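You operate a simulated robot arm through the tools that you are given. There is no shell and no other tool. Be economical: measure what you need, move in short steps, check, and stop when the job is done.

You are at the controls of a simulated robot arm. One attempt, no reset.

JOB
Curl the teal weft: wind it on the roller, blow it dry, unwind it, lay it on the board.
Fine: use dryer 1 and park it in holder 1.

The check looks at the end state, three seconds after you hand in, the way a careful person would. Anything else that was tipped, shoved, dropped, spilled or broken makes it a failure.

ROBOT AND FRAMES
A 7-joint arm with a two-finger parallel gripper, fixed in place. Base frame: the origin is at the foot of the arm, x ahead of it, y to its left, z up; the work surface is at about z = 831. Readings come in mm, degrees, newtons and seconds.
With the tool pointing down near the work surface it reaches from about 300 to 700 mm from the base axis. Its first joint turns from -66.0 to 66.0 degrees. Payload 1.57 kg.
Tool frame: the origin (TCP) lies between the finger pads and is the grasp point; the fingertips stand 30 mm ahead of it; z points along the fingers, y is the line along which they close. Largest opening 110 mm; finger width 24, thickness 12; the body of the gripper, 48 by 112 mm, starts 78 mm behind the TCP.
Orientation is that of the tool frame in the base frame, as a unit quaternion [x, y, z, w]. With the fingers straight down and closing along the base's y, the tool's x points along the base's -x, its y along +y and its z along -z.

CONTROLS
- The arm moves only by the tool drive_tool. Its argument "series" is a list of rows, each a list of 7 numbers: the shift along the tool's x, y, z in mm, then the turn, a rotation vector about the tool's x, y, z in rad, then the closure, from 0 (fully open) to 1 (shut). In form: [[x, y, z, wx, wy, wz, fingers], ...]. A call has 1 to 8 rows; each row is the pose to reach, as a shift and turn from the pose commanded when the call began, along the tool's axes at that moment. Each row takes 0.2 s and may step no farther than 50 mm and 8.6 degrees from the row before; otherwise, or with a gripper value out of range, the whole call is refused. A pose out of reach is approached as far as the arm can. The call stops where the force on the tool passes 70 N (or 10 N more than at its start, if that is more) or the arm is blocked; 0.2 s more then pass. The fingers move at their own pace (about 108 mm/s each) and stop on an object; they squeeze with about 37 N. The grip force told is the motor's: it shows also when the fingers shut on nothing. Time passes only in rows, and 0.2 s behind the last, so rows that repeat a pose let the fingers close. The reply holds the time, the measured pose of the TCP, the force on the tool along the base axes, the opening and the grip force, in the units named above and with some noise.
- Cameras (640 x 400 px; columns grow to the right, rows downward): "scene" is fixed at [147.2, -379.6, 1398.6]; the picture's right is [0.91, -0.42, 0.00], its down [-0.26, -0.56, -0.78] and it looks along [0.33, 0.71, -0.62] (base axes); focal length 214 px, centre (320, 200). "wrist" rides on the gripper at [70, 16, -141] in the tool frame; the picture's right is [-0.23, 0.97, 0.00], its down [-0.86, -0.20, -0.48] and it looks along [-0.47, -0.11, 0.88] (tool axes); focal length 222 px, centre (320, 200). There is no depth. A picture from a camera that has moved, and an enlarged one, comes with that camera's place and axes in the base frame and with its lens.
- grab_frame(camera): a new picture of that camera. The clock stands still meanwhile.
- enlarge(camera, box): a new picture of the part [left, top, right, bottom] of that camera's present view, enlarged. The clock stands still meanwhile.
- hand_in(): hands the job in; it is judged then, once.

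Work in short steps. Places have to be worked out from the pictures, the camera data and where the tool is seen: move nearer, look again, correct. Check each grasp and each placing, and mend what went wrong. You have 120 turns and 84 pictures in all, those below and enlarged ones among them. Open the gripper and draw the arm clear of the work before you hand the job in, unless the task says otherwise; then end with one line.

The tools are called after ">>>" as name(argument=value, ...) on one line, values as JSON. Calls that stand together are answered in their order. drive_tool: Moves the arm, as the interface text tells. Its arguments: {"type":"object","properties":{"series":{"type":"array"}},"required":["series"]} The other tools are called the same way: grab_frame (camera) takes a picture; enlarge (camera, box) takes an enlarged picture of a part of a camera's view; hand_in () hands the job in.

At the start:

```text
time_s: 0.0
tcp_pos: [358.1, -43.9, 1295.7]
ee_rot: [0.0, 1.0, 0.001, 0.0]
contact_force: [0.5, 0.6, -0.1]
grip_width: 109.9
grasp_force: 0.0
```

scene: 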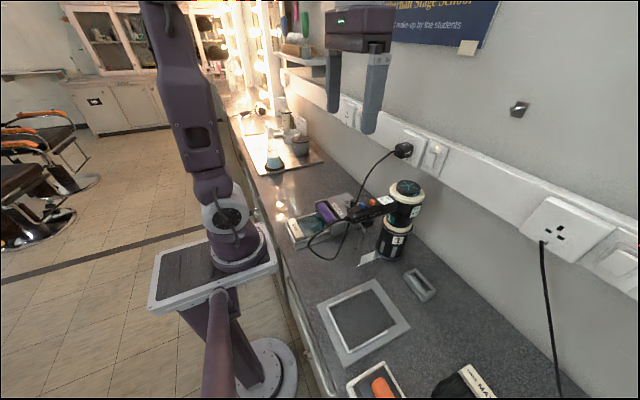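
wrist: 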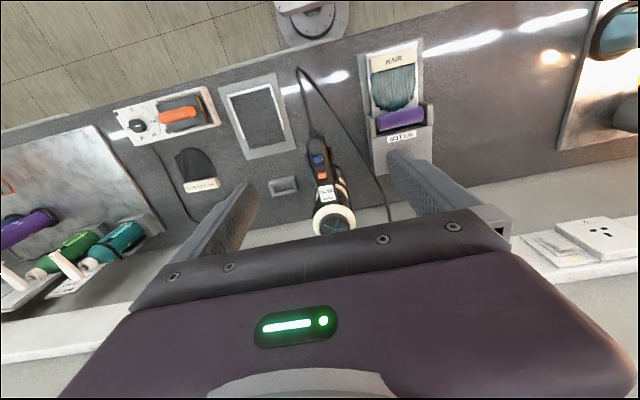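

The pictures show a tray with a teal weft and a purple bar, a dryer in a holder, a board and an orange item. I'll enlarge the views to identify them.

>>> enlarge(camera="wrist", box=[260, 30, 460, 240])

>>> enlarge(camera="wrist", box=[0, 70, 300, 310])

>>> enlarge(camera="scene", box=[270, 130, 470, 290])

>>> enlarge(camera="scene", box=[300, 250, 560, 400])

```text
1.90 times, centred on (360, 135) of wrist
camera zoom: at [287.7, -28.9, 1439.7], right [0.23, 0.97, 0.0], down [0.86, -0.2, 0.48], along [0.47, -0.11, -0.88], focal length 423 px, centre (244, 324)
```

zoom: 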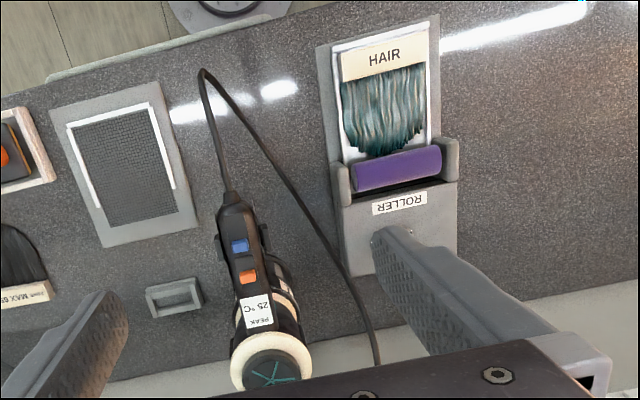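

```text
1.67 times, centred on (150, 190) of wrist
camera zoom: at [287.7, -28.9, 1439.7], right [0.23, 0.97, 0.0], down [0.86, -0.2, 0.48], along [0.47, -0.11, -0.88], focal length 370 px, centre (603, 217)
```

zoom: 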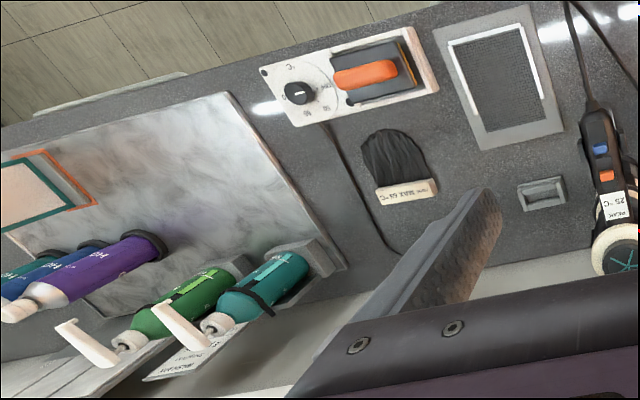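

```text
2.50 times, centred on (370, 210) of scene
camera zoom: at [147.2, -379.6, 1398.6], right [0.91, -0.42, 0.0], down [-0.26, -0.56, -0.78], along [0.33, 0.71, -0.62], focal length 536 px, centre (195, 175)
```

zoom: 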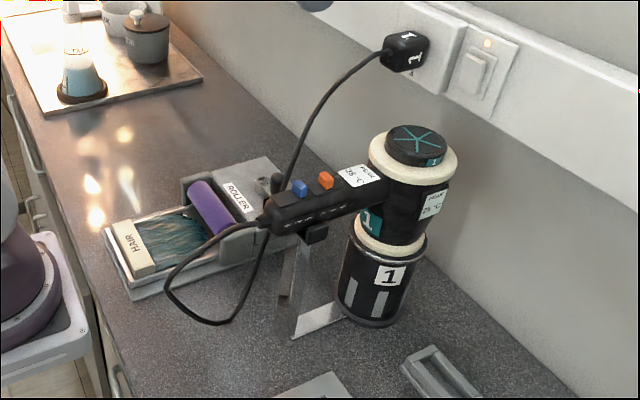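

```text
2.46 times, centred on (430, 325) of scene
camera zoom: at [147.2, -379.6, 1398.6], right [0.91, -0.42, 0.0], down [-0.26, -0.56, -0.78], along [0.33, 0.71, -0.62], focal length 528 px, centre (49, -108)
```

zoom: 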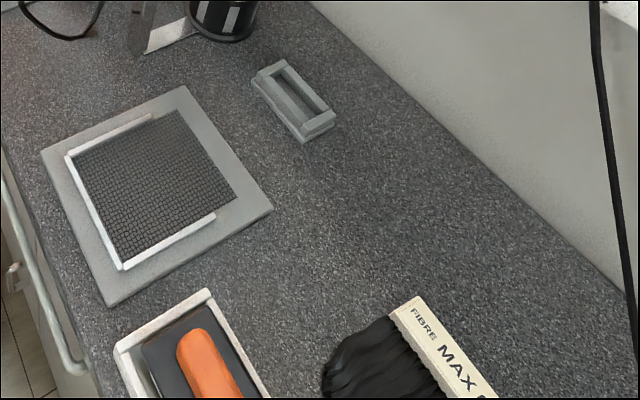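

I'll move above the hair tray for a closer look.

>>> drive_tool(series=[[5, 30, 35, 0, 0, 0, 0], [10, 60, 70, 0, 0, 0, 0], [15, 90, 105, 0, 0, 0, 0], [20, 120, 140, 0, 0, 0, 0], [24, 150, 175, 0, 0, 0, 0], [28, 184, 210, 0, 0, 0, 0]])

>>> grab_frame(camera="wrist")

>>> grab_frame(camera="scene")

```text
time_s: 1.4
tcp_pos: [329.6, 139.5, 1086.8]
ee_rot: [0.0, 1.0, 0.001, 0.0]
contact_force: [-0.1, -0.9, 0.4]
grip_width: 109.7
grasp_force: 0.1
```

```text
77 pictures are left
camera wrist: at [260.3, 155.5, 1229.6], right [0.23, 0.97, 0.0], down [0.85, -0.2, 0.48], along [0.47, -0.11, -0.88], focal length 222 px, centre (320, 200)
```

wrist: 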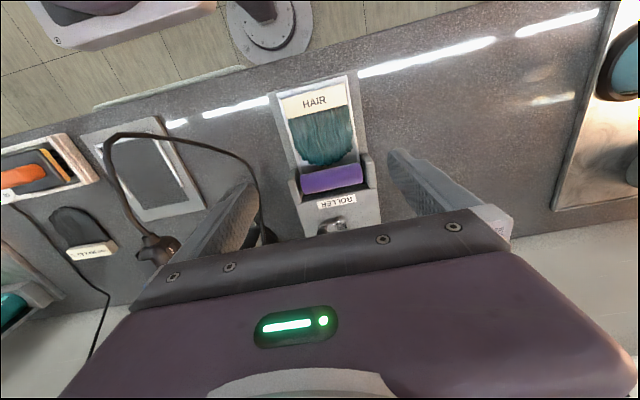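

```text
76 pictures are left
```

scene: 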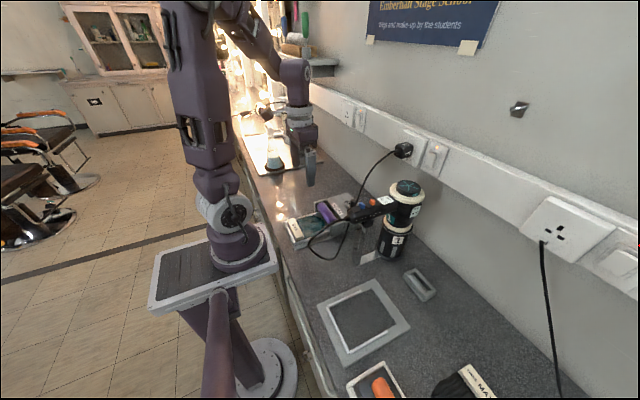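

>>> enlarge(camera="wrist", box=[255, 65, 405, 245])

>>> enlarge(camera="wrist", box=[0, 110, 210, 270])

>>> enlarge(camera="scene", box=[280, 180, 390, 260])

```text
2.22 times, centred on (330, 155) of wrist
camera zoom: at [260.3, 155.5, 1229.6], right [0.23, 0.97, 0.0], down [0.85, -0.2, 0.48], along [0.47, -0.11, -0.88], focal length 494 px, centre (298, 300)
```

zoom: 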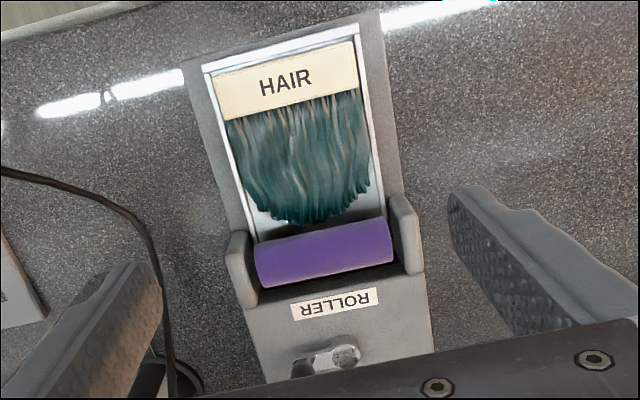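

```text
2.50 times, centred on (105, 190) of wrist
camera zoom: at [260.3, 155.5, 1229.6], right [0.23, 0.97, 0.0], down [0.85, -0.2, 0.48], along [0.47, -0.11, -0.88], focal length 555 px, centre (858, 225)
```

zoom: 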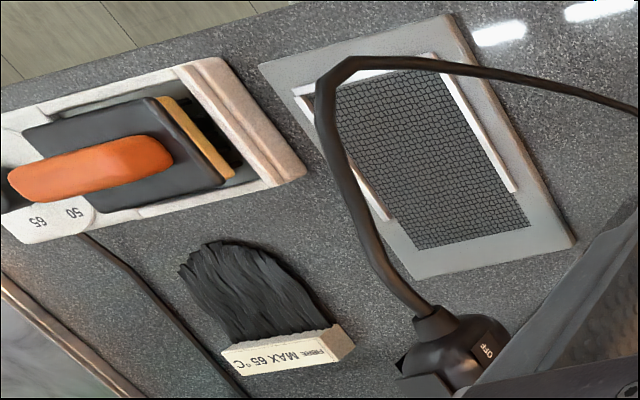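

```text
5.00 times, centred on (335, 220) of scene
camera zoom: at [147.2, -379.7, 1398.6], right [0.91, -0.42, 0.0], down [-0.26, -0.56, -0.78], along [0.33, 0.71, -0.62], focal length 1072 px, centre (245, 100)
```

zoom: 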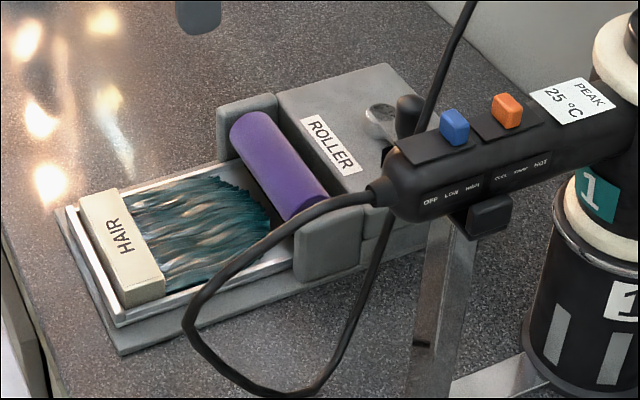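

The roller has a crank with a black knob on its block. The dryer has blue OFF/LOW/HIGH and orange COOL/WARM/HOT slides. I'll move closer to see the crank.

>>> drive_tool(series=[[-25, 3, 25, 0, 0, 0, 0], [-50, 6, 50, 0, 0, 0, 0], [-75, 10, 75, 0, 0, 0, 0], [-95, 10, 95, 0, 0, 0, 0]])

>>> enlarge(camera="wrist", box=[160, 0, 480, 240])

>>> enlarge(camera="scene", box=[330, 170, 430, 240])

```text
time_s: 2.4
tcp_pos: [425.7, 149.2, 992.0]
ee_rot: [0.0, 1.0, 0.0, 0.0]
contact_force: [0.3, -0.9, 0.3]
grip_width: 109.8
grasp_force: 0.0
```

```text
1.67 times, centred on (320, 120) of wrist
camera zoom: at [355.4, 165.2, 1134.6], right [0.23, 0.97, 0.0], down [0.86, -0.2, 0.48], along [0.47, -0.11, -0.88], focal length 370 px, centre (320, 333)
```

zoom: 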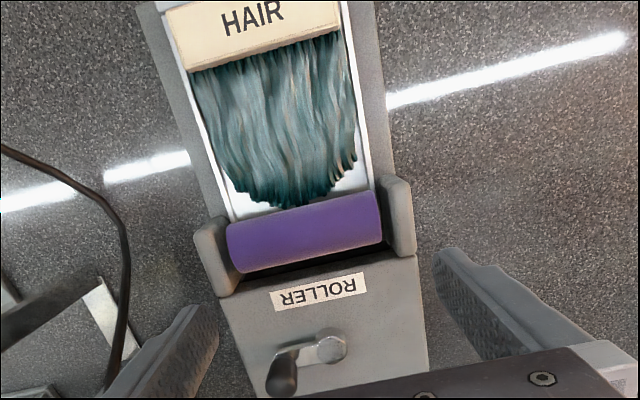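

```text
5.71 times, centred on (380, 205) of scene
camera zoom: at [147.2, -379.6, 1398.6], right [0.91, -0.42, 0.0], down [-0.26, -0.56, -0.78], along [0.33, 0.71, -0.62], focal length 1226 px, centre (-23, 171)
```

zoom: 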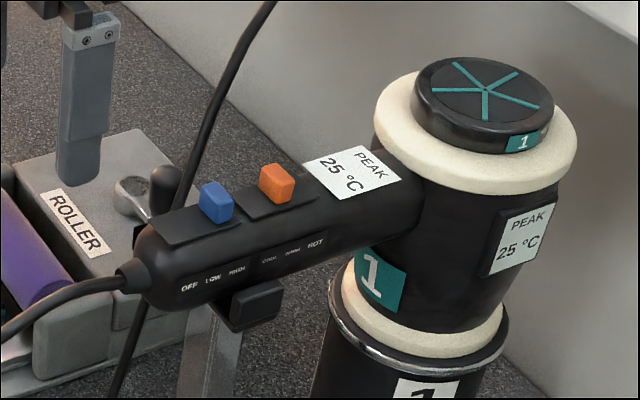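

I put the hub at about (499,139,892) and the knob at about (497,107), z 895–932. I'll move above the knob with the fingers partly closed and check alignment.

>>> drive_tool(series=[[-35, -20, 0, 0, 0, 0, 0.3], [-71, -43, 0, 0, 0, 0, 0.6], [-71, -43, 15, 0, 0, 0, 0.6]])

>>> enlarge(camera="wrist", box=[200, 40, 440, 240])

>>> enlarge(camera="scene", box=[320, 150, 420, 230])

```text
time_s: 3.2
tcp_pos: [496.8, 106.0, 977.2]
ee_rot: [0.0, 1.0, 0.0, 0.0]
contact_force: [1.0, 0.3, -0.1]
grip_width: 43.9
grasp_force: 0.1
```

```text
2.00 times, centred on (320, 140) of wrist
camera zoom: at [426.6, 122.0, 1119.9], right [0.23, 0.97, 0.0], down [0.85, -0.2, 0.48], along [0.47, -0.11, -0.88], focal length 444 px, centre (320, 320)
```

zoom: 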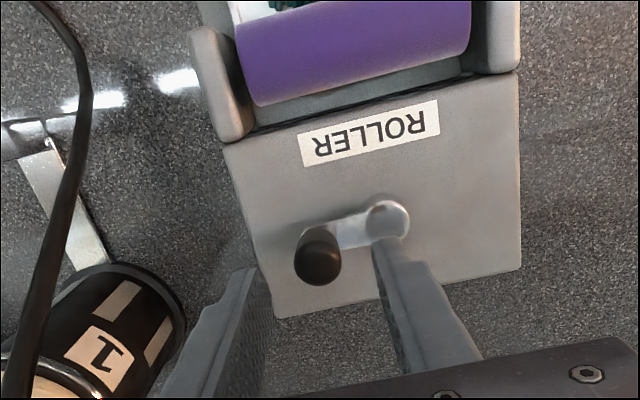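

```text
5.00 times, centred on (370, 190) of scene
camera zoom: at [147.2, -379.7, 1398.6], right [0.91, -0.42, 0.0], down [-0.26, -0.56, -0.78], along [0.33, 0.71, -0.62], focal length 1072 px, centre (70, 250)
```

zoom: 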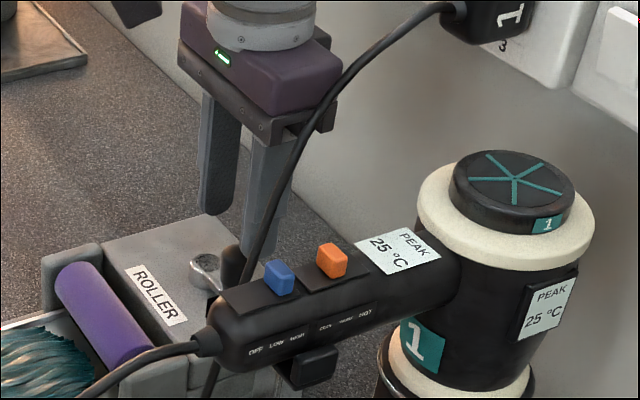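

Refined: the hub is at about (497,141) and the knob at about (500,102). I'll descend around it and close gently.

>>> drive_tool(series=[[-4, -4, 15, 0, 0, 0, 0.6], [-4, -4, 30, 0, 0, 0, 0.6], [-4, -4, 45, 0, 0, 0, 0.6], [-4, -4, 45, 0, 0, 0, 0.75], [-4, -4, 45, 0, 0, 0, 0.75]])

>>> enlarge(camera="wrist", box=[200, 40, 440, 240])

>>> enlarge(camera="scene", box=[320, 150, 420, 230])

```text
time_s: 4.4
tcp_pos: [500.5, 101.8, 930.4]
ee_rot: [0.0, 1.0, 0.0, 0.0]
contact_force: [-0.1, -0.2, 0.0]
grip_width: 27.2
grasp_force: 0.1
```

```text
2.00 times, centred on (320, 140) of wrist
camera zoom: at [429.9, 118.1, 1074.3], right [0.23, 0.97, 0.0], down [0.86, -0.2, 0.48], along [0.47, -0.11, -0.88], focal length 444 px, centre (320, 320)
```

zoom: 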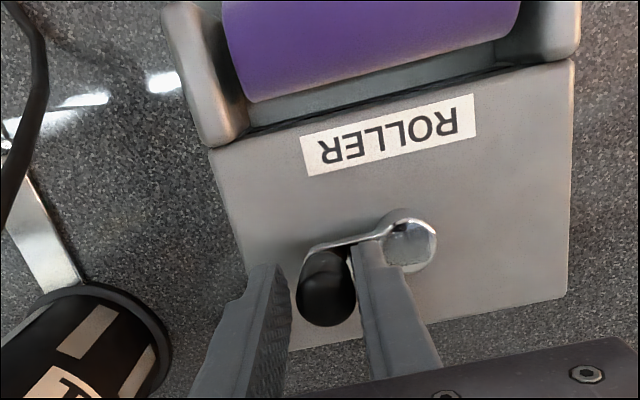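

```text
5.00 times, centred on (370, 190) of scene
camera zoom: at [147.2, -379.6, 1398.6], right [0.91, -0.42, 0.0], down [-0.26, -0.56, -0.78], along [0.33, 0.71, -0.62], focal length 1072 px, centre (70, 250)
```

zoom: 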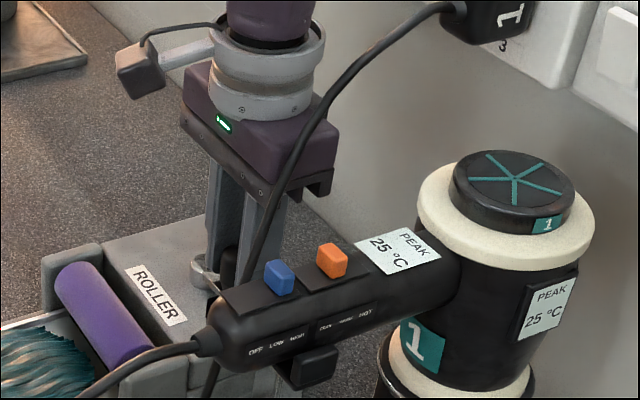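

The knob is centred between the fingers. Closing on it.

>>> drive_tool(series=[[0, 0, 0, 0, 0, 0, 0.85], [0, 0, 0, 0, 0, 0, 0.9], [0, 0, 0, 0, 0, 0, 0.9]])

```text
time_s: 5.2
tcp_pos: [499.4, 103.0, 930.7]
ee_rot: [0.001, 1.0, 0.001, 0.0]
contact_force: [-0.8, 14.3, -2.5]
grip_width: 24.1
grasp_force: 7.6
```

Contact at 24 mm with a +y reaction, so I'll shift about 2 mm in +y to relax it.

>>> drive_tool(series=[[0, 2, 0, 0, 0, 0, 0.9], [0, 2, 0, 0, 0, 0, 0.9]])

```text
time_s: 5.8
tcp_pos: [501.2, 103.6, 931.2]
ee_rot: [-0.001, 1.0, 0.0, 0.0]
contact_force: [0.6, 11.6, -4.5]
grip_width: 21.7
grasp_force: 17.3
```

Gripped at about 21 mm. I'll try a small counter-clockwise turn of about 18° and watch the forces.

>>> drive_tool(series=[[-6, 1, 0, 0, 0, 0, 0.95], [-11.4, 2.4, 0, 0, 0, 0, 0.95], [-11.4, 2.4, 0, 0, 0, 0, 0.95]])

>>> enlarge(camera="wrist", box=[200, 0, 440, 240])

```text
time_s: 6.6
tcp_pos: [508.7, 104.9, 932.1]
ee_rot: [0.002, 1.0, -0.002, -0.003]
contact_force: [-35.7, -6.0, 9.2]
grip_width: 21.5
grasp_force: 34.9
```

```text
1.67 times, centred on (320, 120) of wrist
camera zoom: at [439.8, 121.0, 1074.7], right [0.23, 0.97, -0.01], down [0.86, -0.2, 0.47], along [0.46, -0.11, -0.88], focal length 370 px, centre (320, 333)
```

zoom: 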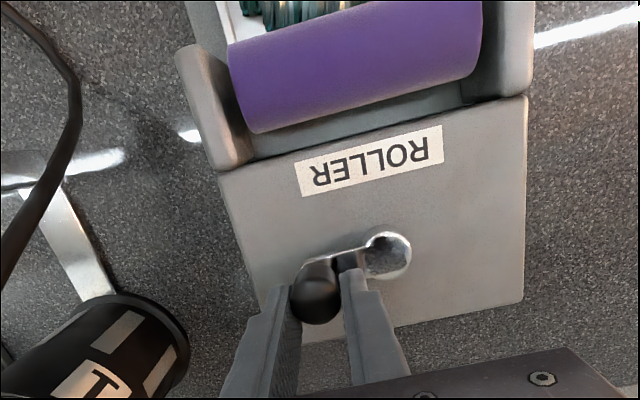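

Strong resistance (-36 N) and the lever seems not to have turned, so this direction is probably stopped. I'll go back and try the other way.

>>> drive_tool(series=[[6, -1.5, 0, 0, 0, 0, 0.95], [11, -2, 0, 0, 0, 0, 0.95], [17, -1.7, 0, 0, 0, 0, 0.95], [22, -1, 0, 0, 0, 0, 0.95], [22, -1, 0, 0, 0, 0, 0.95]])

>>> enlarge(camera="wrist", box=[200, 0, 440, 240])

```text
time_s: 7.8
tcp_pos: [491.4, 109.0, 931.8]
ee_rot: [-0.001, 1.0, 0.002, 0.002]
contact_force: [13.0, 25.7, -23.0]
grip_width: 21.6
grasp_force: 34.9
```

```text
1.67 times, centred on (320, 120) of wrist
camera zoom: at [419.9, 123.8, 1074.4], right [0.23, 0.97, 0.0], down [0.85, -0.2, 0.48], along [0.47, -0.1, -0.88], focal length 370 px, centre (320, 333)
```

zoom: 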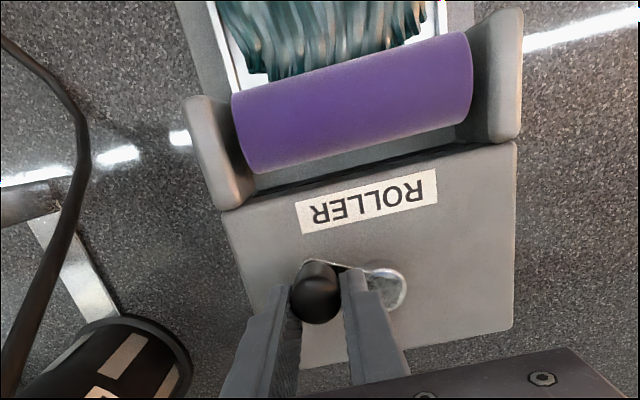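

Clockwise works: the knob moved from about (502,103) to (481,109) around hub (498,141), R≈37, slipping about 10 mm in the grip. I'll regrip centred on the knob.

>>> drive_tool(series=[[0, 1.8, 0, 0, 0, 0, 0.72], [0, 1.8, 0, 0, 0, 0, 0.72], [5, 1.8, 0, 0, 0, 0, 0.72], [8.9, 1.8, 0, 0, 0, 0, 0.72], [8.9, 1.8, 0, 0, 0, 0, 0.95], [8.9, 1.8, 0, 0, 0, 0, 0.95]])

>>> enlarge(camera="wrist", box=[200, 0, 440, 240])

```text
time_s: 9.2
tcp_pos: [480.8, 106.5, 932.8]
ee_rot: [0.001, 1.0, -0.001, 0.0]
contact_force: [1.1, 3.7, 0.0]
grip_width: 22.9
grasp_force: 35.3
```

```text
1.67 times, centred on (320, 120) of wrist
camera zoom: at [410.3, 123.4, 1074.9], right [0.23, 0.97, 0.0], down [0.85, -0.2, 0.48], along [0.47, -0.11, -0.88], focal length 370 px, centre (320, 333)
```

zoom: 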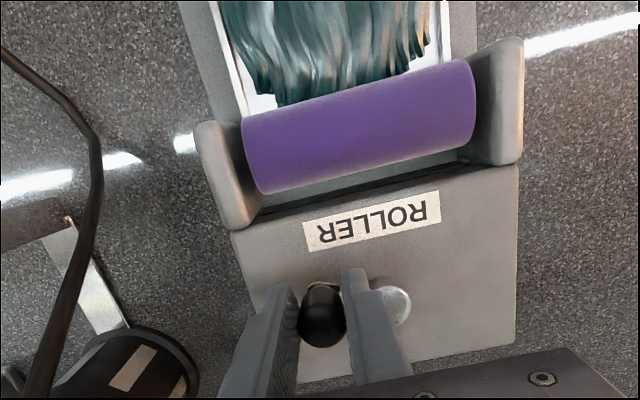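

Centred grip. I'll continue clockwise to about 185° (the knob's -x side).

>>> drive_tool(series=[[3.9, 2.4, 0, 0, 0, 0, 0.95], [7.2, 5.4, 0, 0, 0, 0, 0.95], [10.9, 8.8, 0, 0, 0, 0, 0.95], [13.9, 12.7, 0, 0, 0, 0, 0.95], [16.5, 17, 0, 0, 0, 0, 0.95], [18.5, 21.5, 0, 0, 0, 0, 0.95], [20, 26.3, 0, 0, 0, 0, 0.95], [20.7, 31.2, 0, 0, 0, 0, 0.95]])

>>> enlarge(camera="wrist", box=[200, 0, 440, 240])

```text
time_s: 11.0
tcp_pos: [458.8, 138.1, 932.4]
ee_rot: [0.0, 1.0, 0.0, 0.0]
contact_force: [-11.2, -1.6, 22.3]
grip_width: 22.8
grasp_force: 35.4
```

```text
1.67 times, centred on (320, 120) of wrist
camera zoom: at [389.3, 154.6, 1074.9], right [0.23, 0.97, 0.0], down [0.86, -0.2, 0.48], along [0.47, -0.11, -0.88], focal length 370 px, centre (320, 333)
```

zoom: 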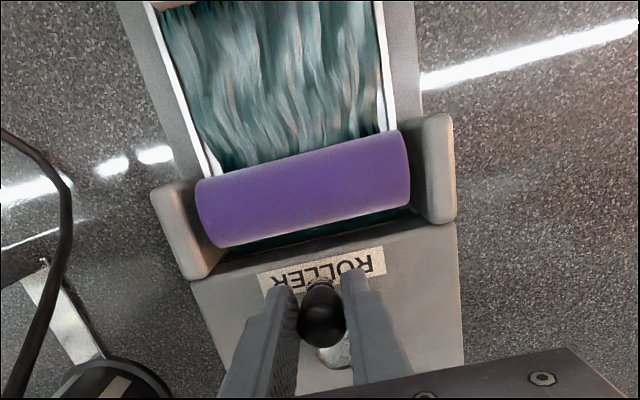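

The hair is being drawn under the roller. I'll continue the circle over the +y side, 1.5 mm higher to ease the vertical force.

>>> drive_tool(series=[[-0.7, 8.1, -1, 0, 0, 0, 0.95], [-3.7, 17.6, -1.5, 0, 0, 0, 0.95], [-9, 25.9, -1.5, 0, 0, 0, 0.95], [-16.3, 32.6, -1.5, 0, 0, 0, 0.95], [-25.1, 37.2, -1.5, 0, 0, 0, 0.95], [-34.8, 39.4, -1.5, 0, 0, 0, 0.95], [-44.7, 38.9, -1.5, 0, 0, 0, 0.95], [-54.2, 35.9, -1.5, 0, 0, 0, 0.95]])

>>> grab_frame(camera="wrist")

```text
time_s: 12.8
tcp_pos: [513.0, 170.8, 932.3]
ee_rot: [0.0, 1.0, -0.002, -0.001]
contact_force: [-13.0, -20.0, -19.8]
grip_width: 22.7
grasp_force: 35.1
```

```text
62 pictures are left
camera wrist: at [443.5, 188.4, 1075.5], right [0.23, 0.97, 0.0], down [0.86, -0.2, 0.48], along [0.46, -0.11, -0.88], focal length 222 px, centre (320, 200)
```

wrist: 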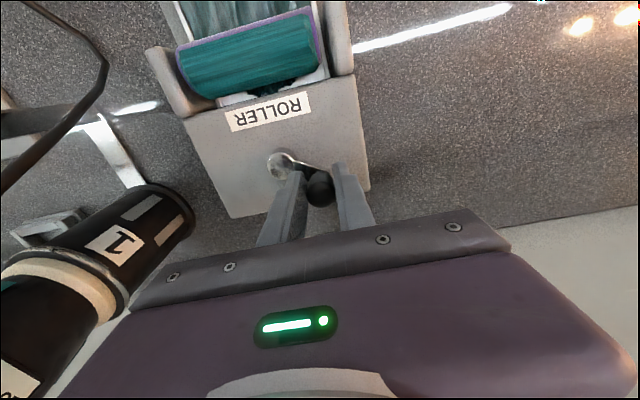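

The hair is wrapping nicely. A circle fit gives hub (495,139.7), R=36. I'll continue around the +x side back to -100°.

>>> drive_tool(series=[[-8.5, -12.6, 0, 0, 0, 0, 0.95], [-14.7, -23.4, 0, 0, 0, 0, 0.95], [-16.9, -35.7, 0, 0, 0, 0, 0.95], [-14.7, -48, 0, 0, 0, 0, 0.95], [-8.5, -58.8, 0, 0, 0, 0, 0.95], [1.1, -66.9, 0, 0, 0, 0, 0.95], [12.8, -71.2, 0, 0, 0, 0, 0.95], [25.4, -71.2, 0, 0, 0, 0, 0.95]])

>>> grab_frame(camera="wrist")

>>> enlarge(camera="scene", box=[270, 170, 390, 260])

```text
time_s: 14.6
tcp_pos: [488.3, 104.6, 934.0]
ee_rot: [-0.001, 1.0, 0.001, 0.001]
contact_force: [4.5, 15.9, -16.8]
grip_width: 22.6
grasp_force: 35.2
```

```text
61 pictures are left
camera wrist: at [418.5, 120.4, 1076.4], right [0.23, 0.97, 0.0], down [0.85, -0.2, 0.48], along [0.47, -0.11, -0.88], focal length 222 px, centre (320, 200)
```

wrist: 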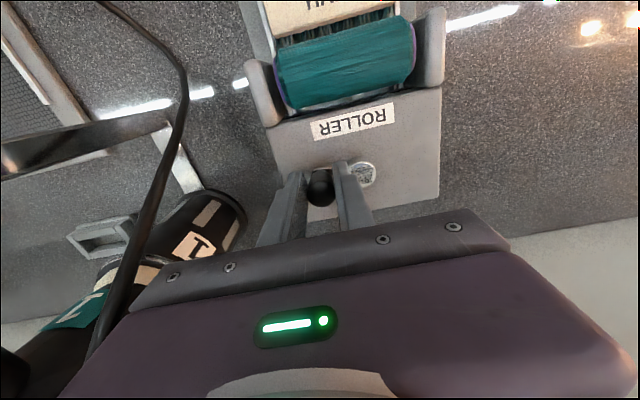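

```text
4.44 times, centred on (330, 215) of scene
camera zoom: at [147.6, -379.2, 1398.7], right [0.91, -0.42, 0.0], down [-0.26, -0.56, -0.78], along [0.33, 0.71, -0.62], focal length 953 px, centre (276, 133)
```

zoom: 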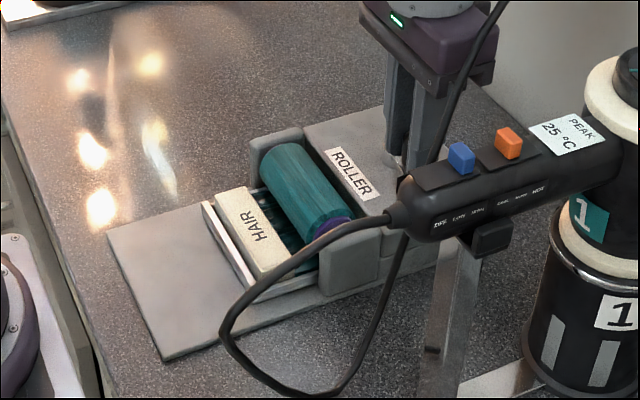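

The tray slides with the winding and only a short stretch of hair is left. Another 80° clockwise.

>>> drive_tool(series=[[5.5, 1.6, 0, 0, 0, 0, 0.95], [11.7, 4.3, 0, 0, 0, 0, 0.95], [17, 7.9, 0, 0, 0, 0, 0.95], [21.3, 12.4, 0, 0, 0, 0, 0.95], [25, 17.5, 0, 0, 0, 0, 0.95], [27.5, 23.2, 0, 0, 0, 0, 0.95], [29.1, 29.2, 0, 0, 0, 0, 0.95], [29.7, 35.5, 0, 0, 0, 0, 0.95]])

>>> grab_frame(camera="wrist")

>>> enlarge(camera="scene", box=[270, 170, 390, 260])

```text
time_s: 16.4
tcp_pos: [459.2, 138.9, 933.2]
ee_rot: [0.0, 1.0, 0.0, -0.001]
contact_force: [0.0, -0.6, 0.6]
grip_width: 5.6
grasp_force: 0.0
```

```text
59 pictures are left
camera wrist: at [388.6, 154.9, 1076.2], right [0.23, 0.97, 0.0], down [0.86, -0.2, 0.48], along [0.47, -0.11, -0.88], focal length 222 px, centre (320, 200)
```

wrist: 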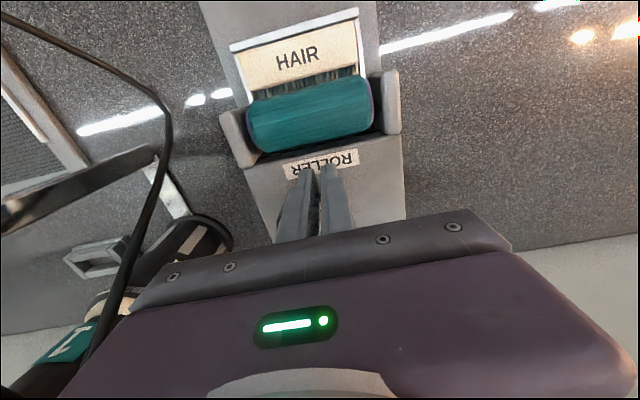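

```text
4.44 times, centred on (330, 215) of scene
camera zoom: at [147.2, -379.6, 1398.6], right [0.91, -0.42, 0.0], down [-0.26, -0.56, -0.78], along [0.33, 0.71, -0.62], focal length 953 px, centre (276, 133)
```

zoom: 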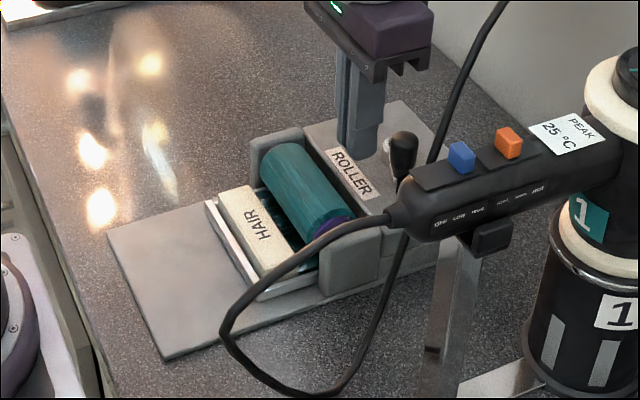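

The fingers slipped off; the knob is at about (485,110), which may be the end stop. I'll check by pushing it gently from the +x side with closed fingers.

>>> drive_tool(series=[[0, 0, -45, 0, 0, 0, 1], [-28, -15, -45, 0, 0, 0, 1], [-58, -33, -45, 0, 0, 0, 1], [-58, -33, -20, 0, 0, 0, 1], [-58, -33, 0, 0, 0, 0, 1], [-58, -33, 0, 0, 0, 0, 1]])

>>> grab_frame(camera="wrist")

```text
time_s: 17.8
tcp_pos: [515.9, 105.4, 932.2]
ee_rot: [0.001, 1.0, 0.001, 0.0]
contact_force: [-0.6, 0.2, -1.1]
grip_width: 0.1
grasp_force: 21.0
```

```text
57 pictures are left
camera wrist: at [446.2, 121.2, 1075.5], right [0.23, 0.97, 0.0], down [0.86, -0.2, 0.48], along [0.47, -0.11, -0.88], focal length 222 px, centre (320, 200)
```

wrist: 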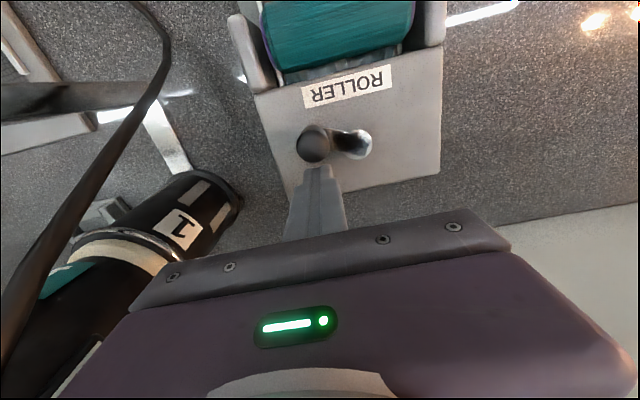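

The knob is at (484,107.5). I'll push in -x in small steps.

>>> drive_tool(series=[[8, 0, 0, 0, 0, 0, 1], [11, 1, 0, 0, 0, 0, 1], [14, 2, 0, 0, 0, 0, 1], [17, 3, 0, 0, 0, 0, 1]])

>>> grab_frame(camera="wrist")

```text
time_s: 18.8
tcp_pos: [501.9, 108.4, 932.8]
ee_rot: [0.0, 1.0, 0.0, 0.002]
contact_force: [17.9, -1.0, -8.1]
grip_width: 0.0
grasp_force: 21.4
```

```text
56 pictures are left
camera wrist: at [430.7, 124.6, 1075.8], right [0.23, 0.97, 0.0], down [0.85, -0.2, 0.48], along [0.47, -0.11, -0.88], focal length 222 px, centre (320, 200)
```

wrist: 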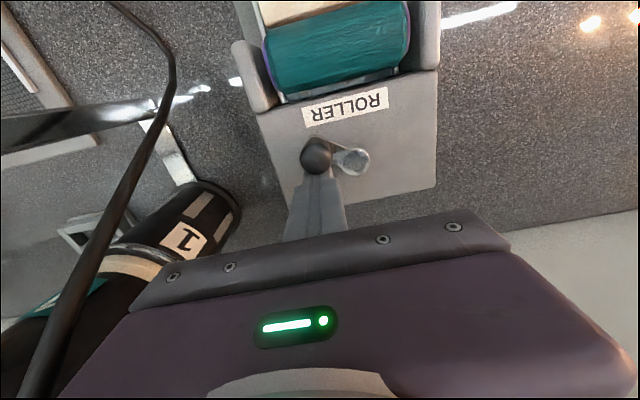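

The knob moved a further ~7 mm, so this wasn't the stop. I'll keep pushing along the arc.

>>> drive_tool(series=[[5, -2, 0, 0, 0, 0, 1], [10, -3, 0, 0, 0, 0, 1], [15, -4, 0, 0, 0, 0, 1], [20, -4, 0, 0, 0, 0, 1], [24, -2, 0, 0, 0, 0, 1]])

>>> grab_frame(camera="wrist")

```text
time_s: 19.4
tcp_pos: [501.5, 103.5, 935.5]
ee_rot: [0.001, 1.0, 0.002, 0.015]
contact_force: [16.5, -0.2, -7.1]
grip_width: 0.0
grasp_force: 21.3
stopped in row 2: the force on the tool passed its limit (the readings are from after the stop); the commanded pose is now the measured one
```

```text
55 pictures are left
camera wrist: at [426.8, 120.4, 1076.0], right [0.23, 0.97, 0.01], down [0.84, -0.2, 0.5], along [0.49, -0.11, -0.86], focal length 222 px, centre (320, 200)
```

wrist: 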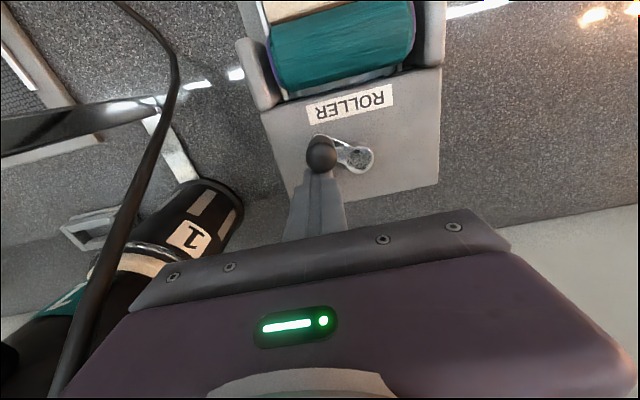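

Force limit hit: hard stop, so the weft is fully wound. I'll retreat, straighten, rise and look at the dryer switches from above.

>>> drive_tool(series=[[-10, 0, 0, 0, 0.03, 0, 1], [-10, 0, -45, 0, 0.03, 0, 1], [-10, 0, -90, 0, 0.03, 0, 1], [-10, 0, -138, 0, 0.03, 0, 0.8], [-10, 0, -186, 0, 0.03, 0, 0.7], [-10, 0, -230, 0, 0.03, 0, 0.7], [30, -25, -240, 0, 0.03, 0, 0.7], [70, -50, -245, 0, 0.03, 0, 0.7]])

>>> drive_tool(series=[[30, -35, 0, 0, 0, 0, 0.7], [55, -75, 0, 0, 0, 0, 0.7]])

>>> grab_frame(camera="wrist")

```text
time_s: 21.2
tcp_pos: [422.3, 56.2, 1177.2]
ee_rot: [0.001, 1.0, 0.001, -0.002]
contact_force: [0.1, 0.2, 0.0]
grip_width: 33.2
grasp_force: 0.0
```

```text
time_s: 21.8
tcp_pos: [368.5, -20.2, 1178.9]
ee_rot: [0.0, 1.0, 0.001, -0.003]
contact_force: [-0.2, -0.1, -0.5]
grip_width: 33.1
grasp_force: 0.1
```

```text
54 pictures are left
camera wrist: at [299.3, -5.0, 1323.1], right [0.23, 0.97, 0.0], down [0.86, -0.2, 0.47], along [0.46, -0.11, -0.88], focal length 222 px, centre (320, 200)
```

wrist: 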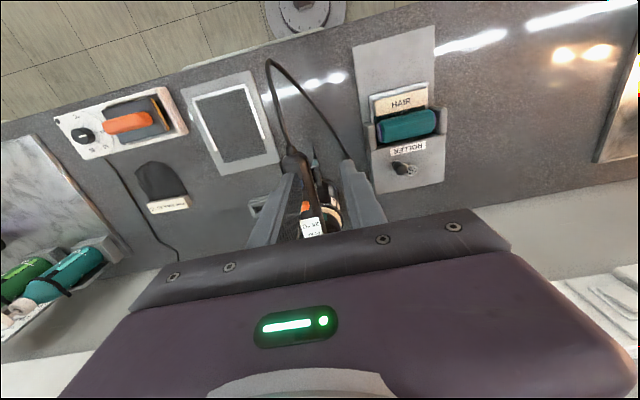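

The fingers block the view. I'll back off in -x and open.

>>> drive_tool(series=[[35, -10, 15, 0, 0, 0, 0.3], [55, -15, 25, 0, 0, 0, 0], [55, -15, 25, 0, 0, 0, 0]])

>>> enlarge(camera="wrist", box=[240, 110, 400, 240])

>>> enlarge(camera="wrist", box=[30, 70, 220, 240])

>>> enlarge(camera="scene", box=[335, 180, 415, 240])

```text
time_s: 22.6
tcp_pos: [313.2, -36.6, 1153.4]
ee_rot: [0.001, 1.0, 0.002, -0.004]
contact_force: [-0.2, -1.0, 0.0]
grip_width: 110.0
grasp_force: 0.0
```

```text
3.08 times, centred on (320, 175) of wrist
camera zoom: at [243.1, -20.0, 1297.7], right [0.23, 0.97, 0.0], down [0.86, -0.2, 0.47], along [0.46, -0.11, -0.88], focal length 684 px, centre (320, 277)
```

zoom: 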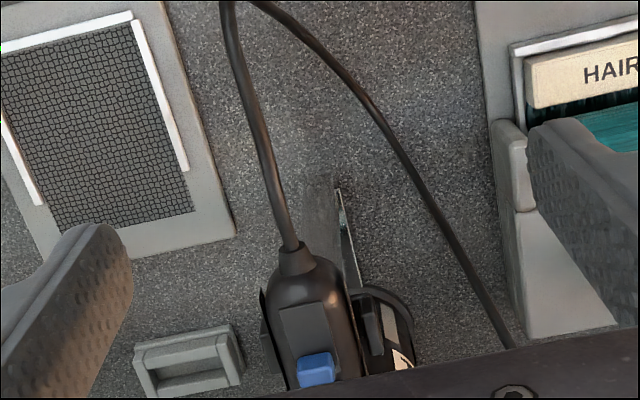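

```text
2.35 times, centred on (125, 155) of wrist
camera zoom: at [243.1, -20.0, 1297.7], right [0.23, 0.97, 0.0], down [0.86, -0.2, 0.47], along [0.46, -0.11, -0.88], focal length 523 px, centre (779, 306)
```

zoom: 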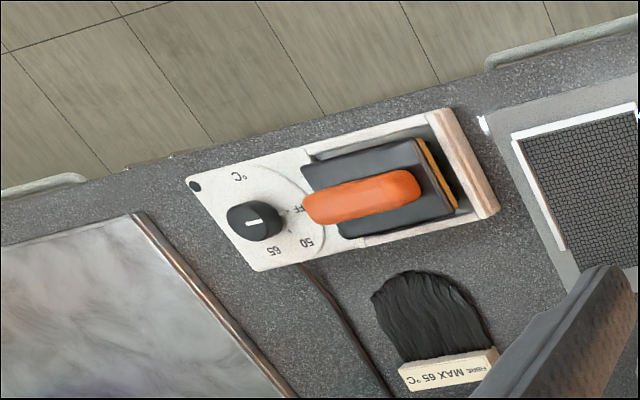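

```text
6.67 times, centred on (375, 210) of scene
camera zoom: at [147.2, -379.7, 1398.6], right [0.91, -0.42, 0.0], down [-0.26, -0.56, -0.78], along [0.33, 0.71, -0.62], focal length 1430 px, centre (-47, 133)
```

zoom: 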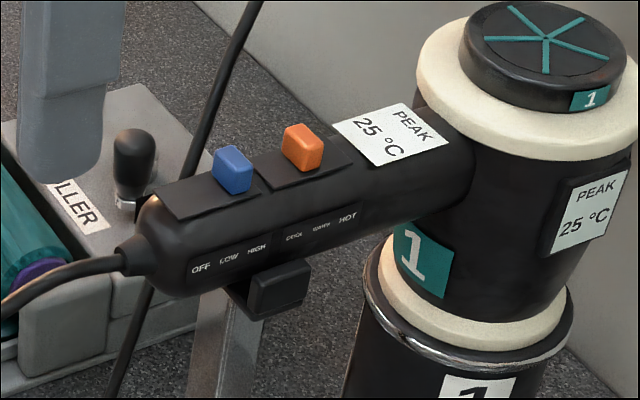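

I read blue as HIGH and orange as WARM, yet the display says 25 °C. I'll look at the plug and wall socket.

>>> enlarge(camera="scene", box=[380, 120, 460, 180])

>>> enlarge(camera="scene", box=[335, 190, 385, 230])

```text
6.67 times, centred on (420, 150) of scene
camera zoom: at [147.2, -379.7, 1398.6], right [0.91, -0.42, 0.0], down [-0.26, -0.56, -0.78], along [0.33, 0.71, -0.62], focal length 1430 px, centre (-347, 533)
```

zoom: 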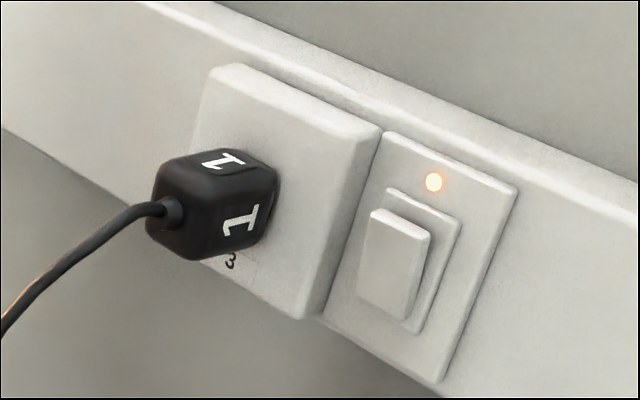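

```text
10.00 times, centred on (360, 210) of scene
camera zoom: at [147.2, -379.7, 1398.6], right [0.91, -0.42, 0.0], down [-0.26, -0.56, -0.78], along [0.33, 0.71, -0.62], focal length 2145 px, centre (-80, 100)
```

zoom: 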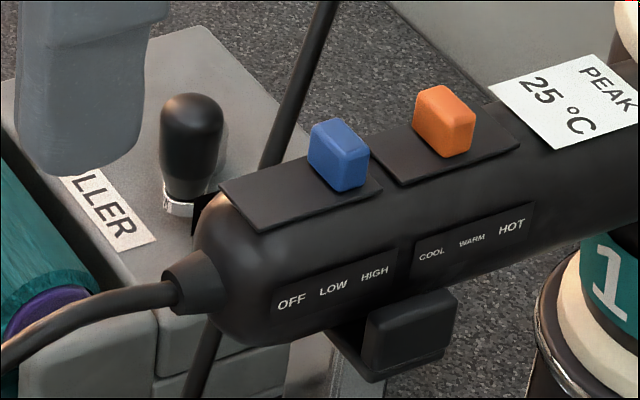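

The socket's light is on. I want a clear top view of the slides, so I'll offset sideways with the fingers closed.

>>> drive_tool(series=[[-5, 30, 0, 0, 0, 0, 1], [-40, 60, 10, 0, 0, 0, 1], [-80, 60, 40, 0, 0, 0, 1], [-80, 60, 40, 0, 0, 0, 1]])

>>> enlarge(camera="wrist", box=[180, 100, 340, 230])

```text
time_s: 23.6
tcp_pos: [392.8, 23.3, 1112.9]
ee_rot: [0.001, 1.0, 0.002, -0.004]
contact_force: [0.9, 0.6, 1.1]
grip_width: 0.0
grasp_force: 21.5
```

```text
3.08 times, centred on (260, 165) of wrist
camera zoom: at [324.0, 39.4, 1255.8], right [0.23, 0.97, 0.0], down [0.86, -0.2, 0.47], along [0.46, -0.11, -0.88], focal length 684 px, centre (505, 308)
```

zoom: 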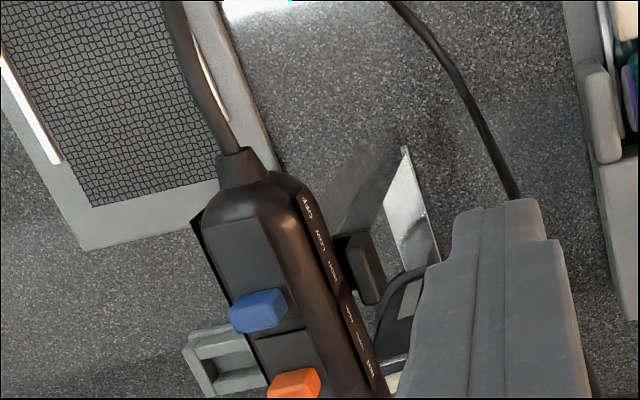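

Blue is at HIGH and orange at WARM. The stand's yoke tabs are at x≈419, and the handle axis is y≈-61, z≈1037. I'll move above the handle near the barrel (x≈476) with the fingers open to 80 mm.

>>> drive_tool(series=[[0, 0, -40, 0, 0.006, 0, 0.5], [-30, -30, -45, 0, 0.006, 0, 0.27], [-60, -60, -45, 0, 0.006, 0, 0.27], [-83, -84, -45, 0, 0.006, 0, 0.27], [-83, -84, -25, 0, 0.006, 0, 0.27]])

>>> grab_frame(camera="wrist")

>>> enlarge(camera="scene", box=[330, 130, 450, 220])

```text
time_s: 24.8
tcp_pos: [475.0, -61.8, 1138.1]
ee_rot: [0.0, 1.0, 0.0, -0.007]
contact_force: [-0.3, -0.3, 0.2]
grip_width: 80.4
grasp_force: 0.2
```

```text
47 pictures are left
camera wrist: at [407.3, -45.1, 1281.3], right [0.23, 0.97, 0.0], down [0.86, -0.2, 0.47], along [0.45, -0.11, -0.88], focal length 222 px, centre (320, 200)
```

wrist: 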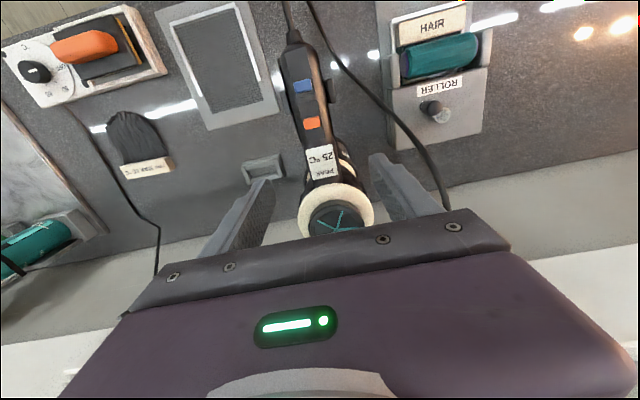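

```text
4.44 times, centred on (390, 175) of scene
camera zoom: at [147.2, -379.7, 1398.6], right [0.91, -0.42, 0.0], down [-0.26, -0.56, -0.78], along [0.33, 0.71, -0.62], focal length 953 px, centre (9, 311)
```

zoom: 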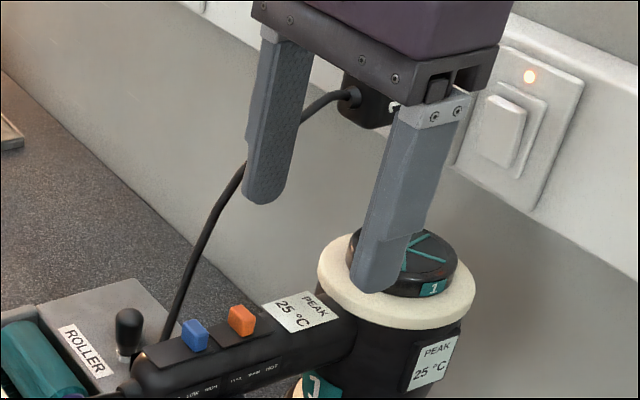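

Aligned; the wrist camera also shows the PEAK display. I'll level the tool and descend to the handle.

>>> drive_tool(series=[[0, 0, 20, 0, -0.014, 0, 0.27], [0, 0, 50, 0, -0.014, 0, 0.27], [0, 0, 80, 0, -0.014, 0, 0.27], [0, 0, 98, 0, -0.014, 0, 0.27], [0, 0, 98, 0, -0.014, 0, 0.27]])

>>> grab_frame(camera="wrist")

>>> enlarge(camera="scene", box=[340, 160, 440, 240])

```text
time_s: 26.0
tcp_pos: [474.2, -59.8, 1038.9]
ee_rot: [0.001, 1.0, 0.001, 0.001]
contact_force: [-0.2, -0.1, -0.1]
grip_width: 80.3
grasp_force: 0.1
```

```text
45 pictures are left
camera wrist: at [403.6, -43.8, 1182.4], right [0.23, 0.97, 0.0], down [0.85, -0.2, 0.48], along [0.47, -0.11, -0.88], focal length 222 px, centre (320, 200)
```

wrist: 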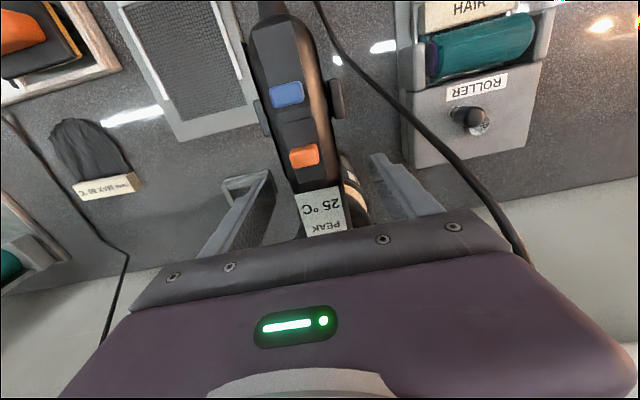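

```text
5.00 times, centred on (390, 200) of scene
camera zoom: at [147.2, -379.6, 1398.6], right [0.91, -0.42, 0.0], down [-0.26, -0.56, -0.78], along [0.33, 0.71, -0.62], focal length 1072 px, centre (-30, 200)
```

zoom: 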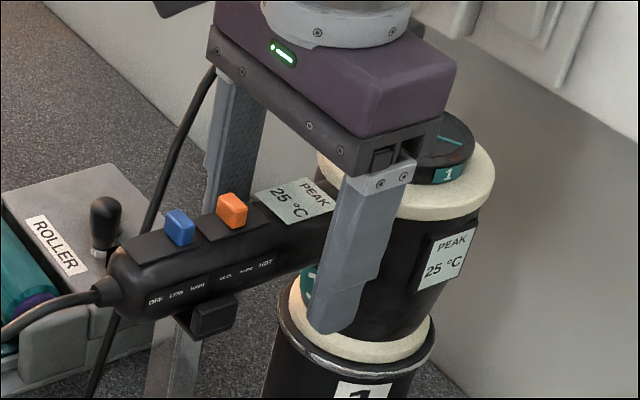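

Both fingers straddle the handle clear of the yoke. Closing.

>>> drive_tool(series=[[0, 0, 0, 0, 0, 0, 0.45], [0, 0, 0, 0, 0, 0, 0.55], [0, 0, 0, 0, 0, 0, 0.6]])

```text
time_s: 26.8
tcp_pos: [473.9, -59.8, 1039.1]
ee_rot: [0.001, 1.0, 0.001, 0.002]
contact_force: [-0.1, 0.0, 0.6]
grip_width: 44.0
grasp_force: 0.0
```

>>> drive_tool(series=[[0, 0, 0, 0, 0, 0, 0.66], [0, 0, 0, 0, 0, 0, 0.75], [0, 0, 0, 0, 0, 0, 0.85]])

```text
time_s: 27.6
tcp_pos: [475.3, -60.1, 1040.4]
ee_rot: [0.002, 1.0, 0.001, 0.001]
contact_force: [-0.6, -0.2, 0.1]
grip_width: 35.9
grasp_force: 36.2
```

Firm grip at 36 mm with no side force. Lifting 30 mm straight up to check for tilt.

>>> drive_tool(series=[[0, 0, -8, 0, 0, 0, 0.9], [0, 0, -18, 0, 0, 0, 0.9], [0, 0, -30, 0, 0, 0, 0.9], [0, 0, -30, 0, 0, 0, 0.9]])

>>> enlarge(camera="scene", box=[330, 140, 450, 260])

```text
time_s: 28.6
tcp_pos: [474.6, -60.9, 1068.4]
ee_rot: [0.001, 1.0, 0.002, 0.001]
contact_force: [0.1, 0.5, -5.5]
grip_width: 35.8
grasp_force: 37.1
```

```text
3.33 times, centred on (390, 200) of scene
camera zoom: at [147.3, -379.7, 1398.6], right [0.91, -0.42, 0.0], down [-0.26, -0.56, -0.78], along [0.33, 0.71, -0.62], focal length 715 px, centre (87, 200)
```

zoom: 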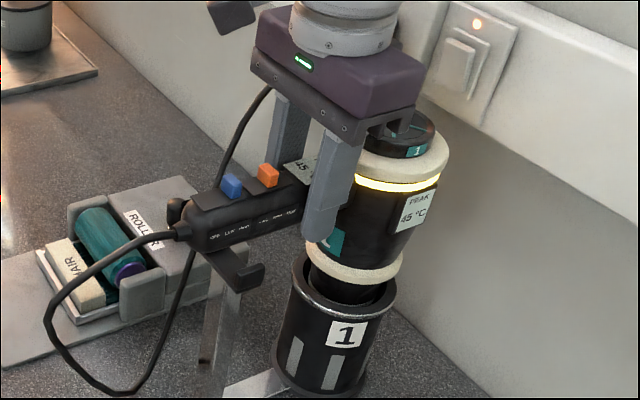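

Lifting off the yoke switched it on: a yellow ring lit and PEAK now shows 45 °C. Zooming in on the display.

>>> enlarge(camera="scene", box=[395, 160, 435, 200])

>>> grab_frame(camera="wrist")

```text
10.00 times, centred on (415, 180) of scene
camera zoom: at [147.3, -379.7, 1398.6], right [0.91, -0.42, 0.0], down [-0.26, -0.56, -0.78], along [0.33, 0.71, -0.62], focal length 2145 px, centre (-630, 400)
```

zoom: 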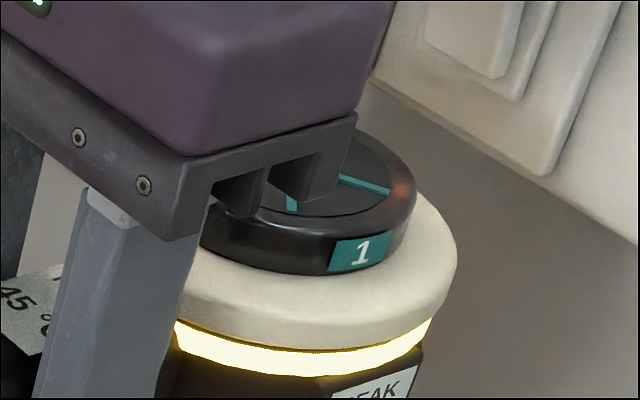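

```text
41 pictures are left
camera wrist: at [403.8, -44.3, 1212.3], right [0.23, 0.97, 0.0], down [0.85, -0.2, 0.48], along [0.47, -0.11, -0.88], focal length 222 px, centre (320, 200)
```

wrist: 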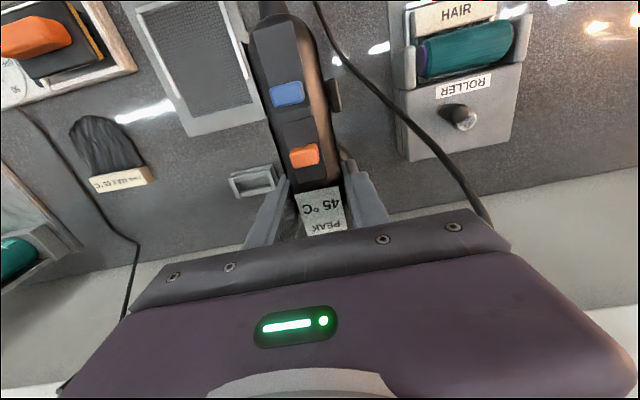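

WARM reads 45 °C. I'll lift to z≈1150 to clear the holder, then move in +y.

>>> drive_tool(series=[[0, 0, -20, 0, 0, 0, 0.9], [0, 0, -45, 0, 0, 0, 0.9], [0, 0, -70, 0, 0, 0, 0.9], [0, 0, -85, 0, 0, 0, 0.9], [0, 15, -88, 0, 0, 0, 0.9], [0, 40, -88, 0, 0, 0, 0.9], [0, 65, -88, 0, 0, 0, 0.9]])

>>> enlarge(camera="scene", box=[300, 80, 460, 240])

```text
time_s: 30.2
tcp_pos: [474.2, 4.5, 1156.4]
ee_rot: [0.002, 1.0, 0.002, 0.0]
contact_force: [0.2, 0.5, -6.2]
grip_width: 35.9
grasp_force: 36.9
```

```text
2.50 times, centred on (380, 160) of scene
camera zoom: at [147.3, -379.6, 1398.6], right [0.91, -0.42, 0.0], down [-0.26, -0.56, -0.78], along [0.33, 0.71, -0.62], focal length 536 px, centre (170, 300)
```

zoom: 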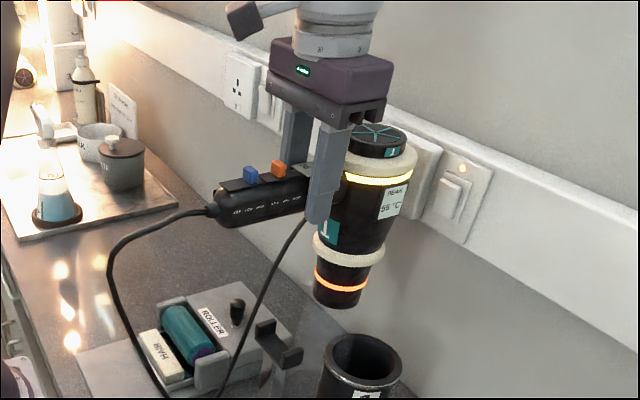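

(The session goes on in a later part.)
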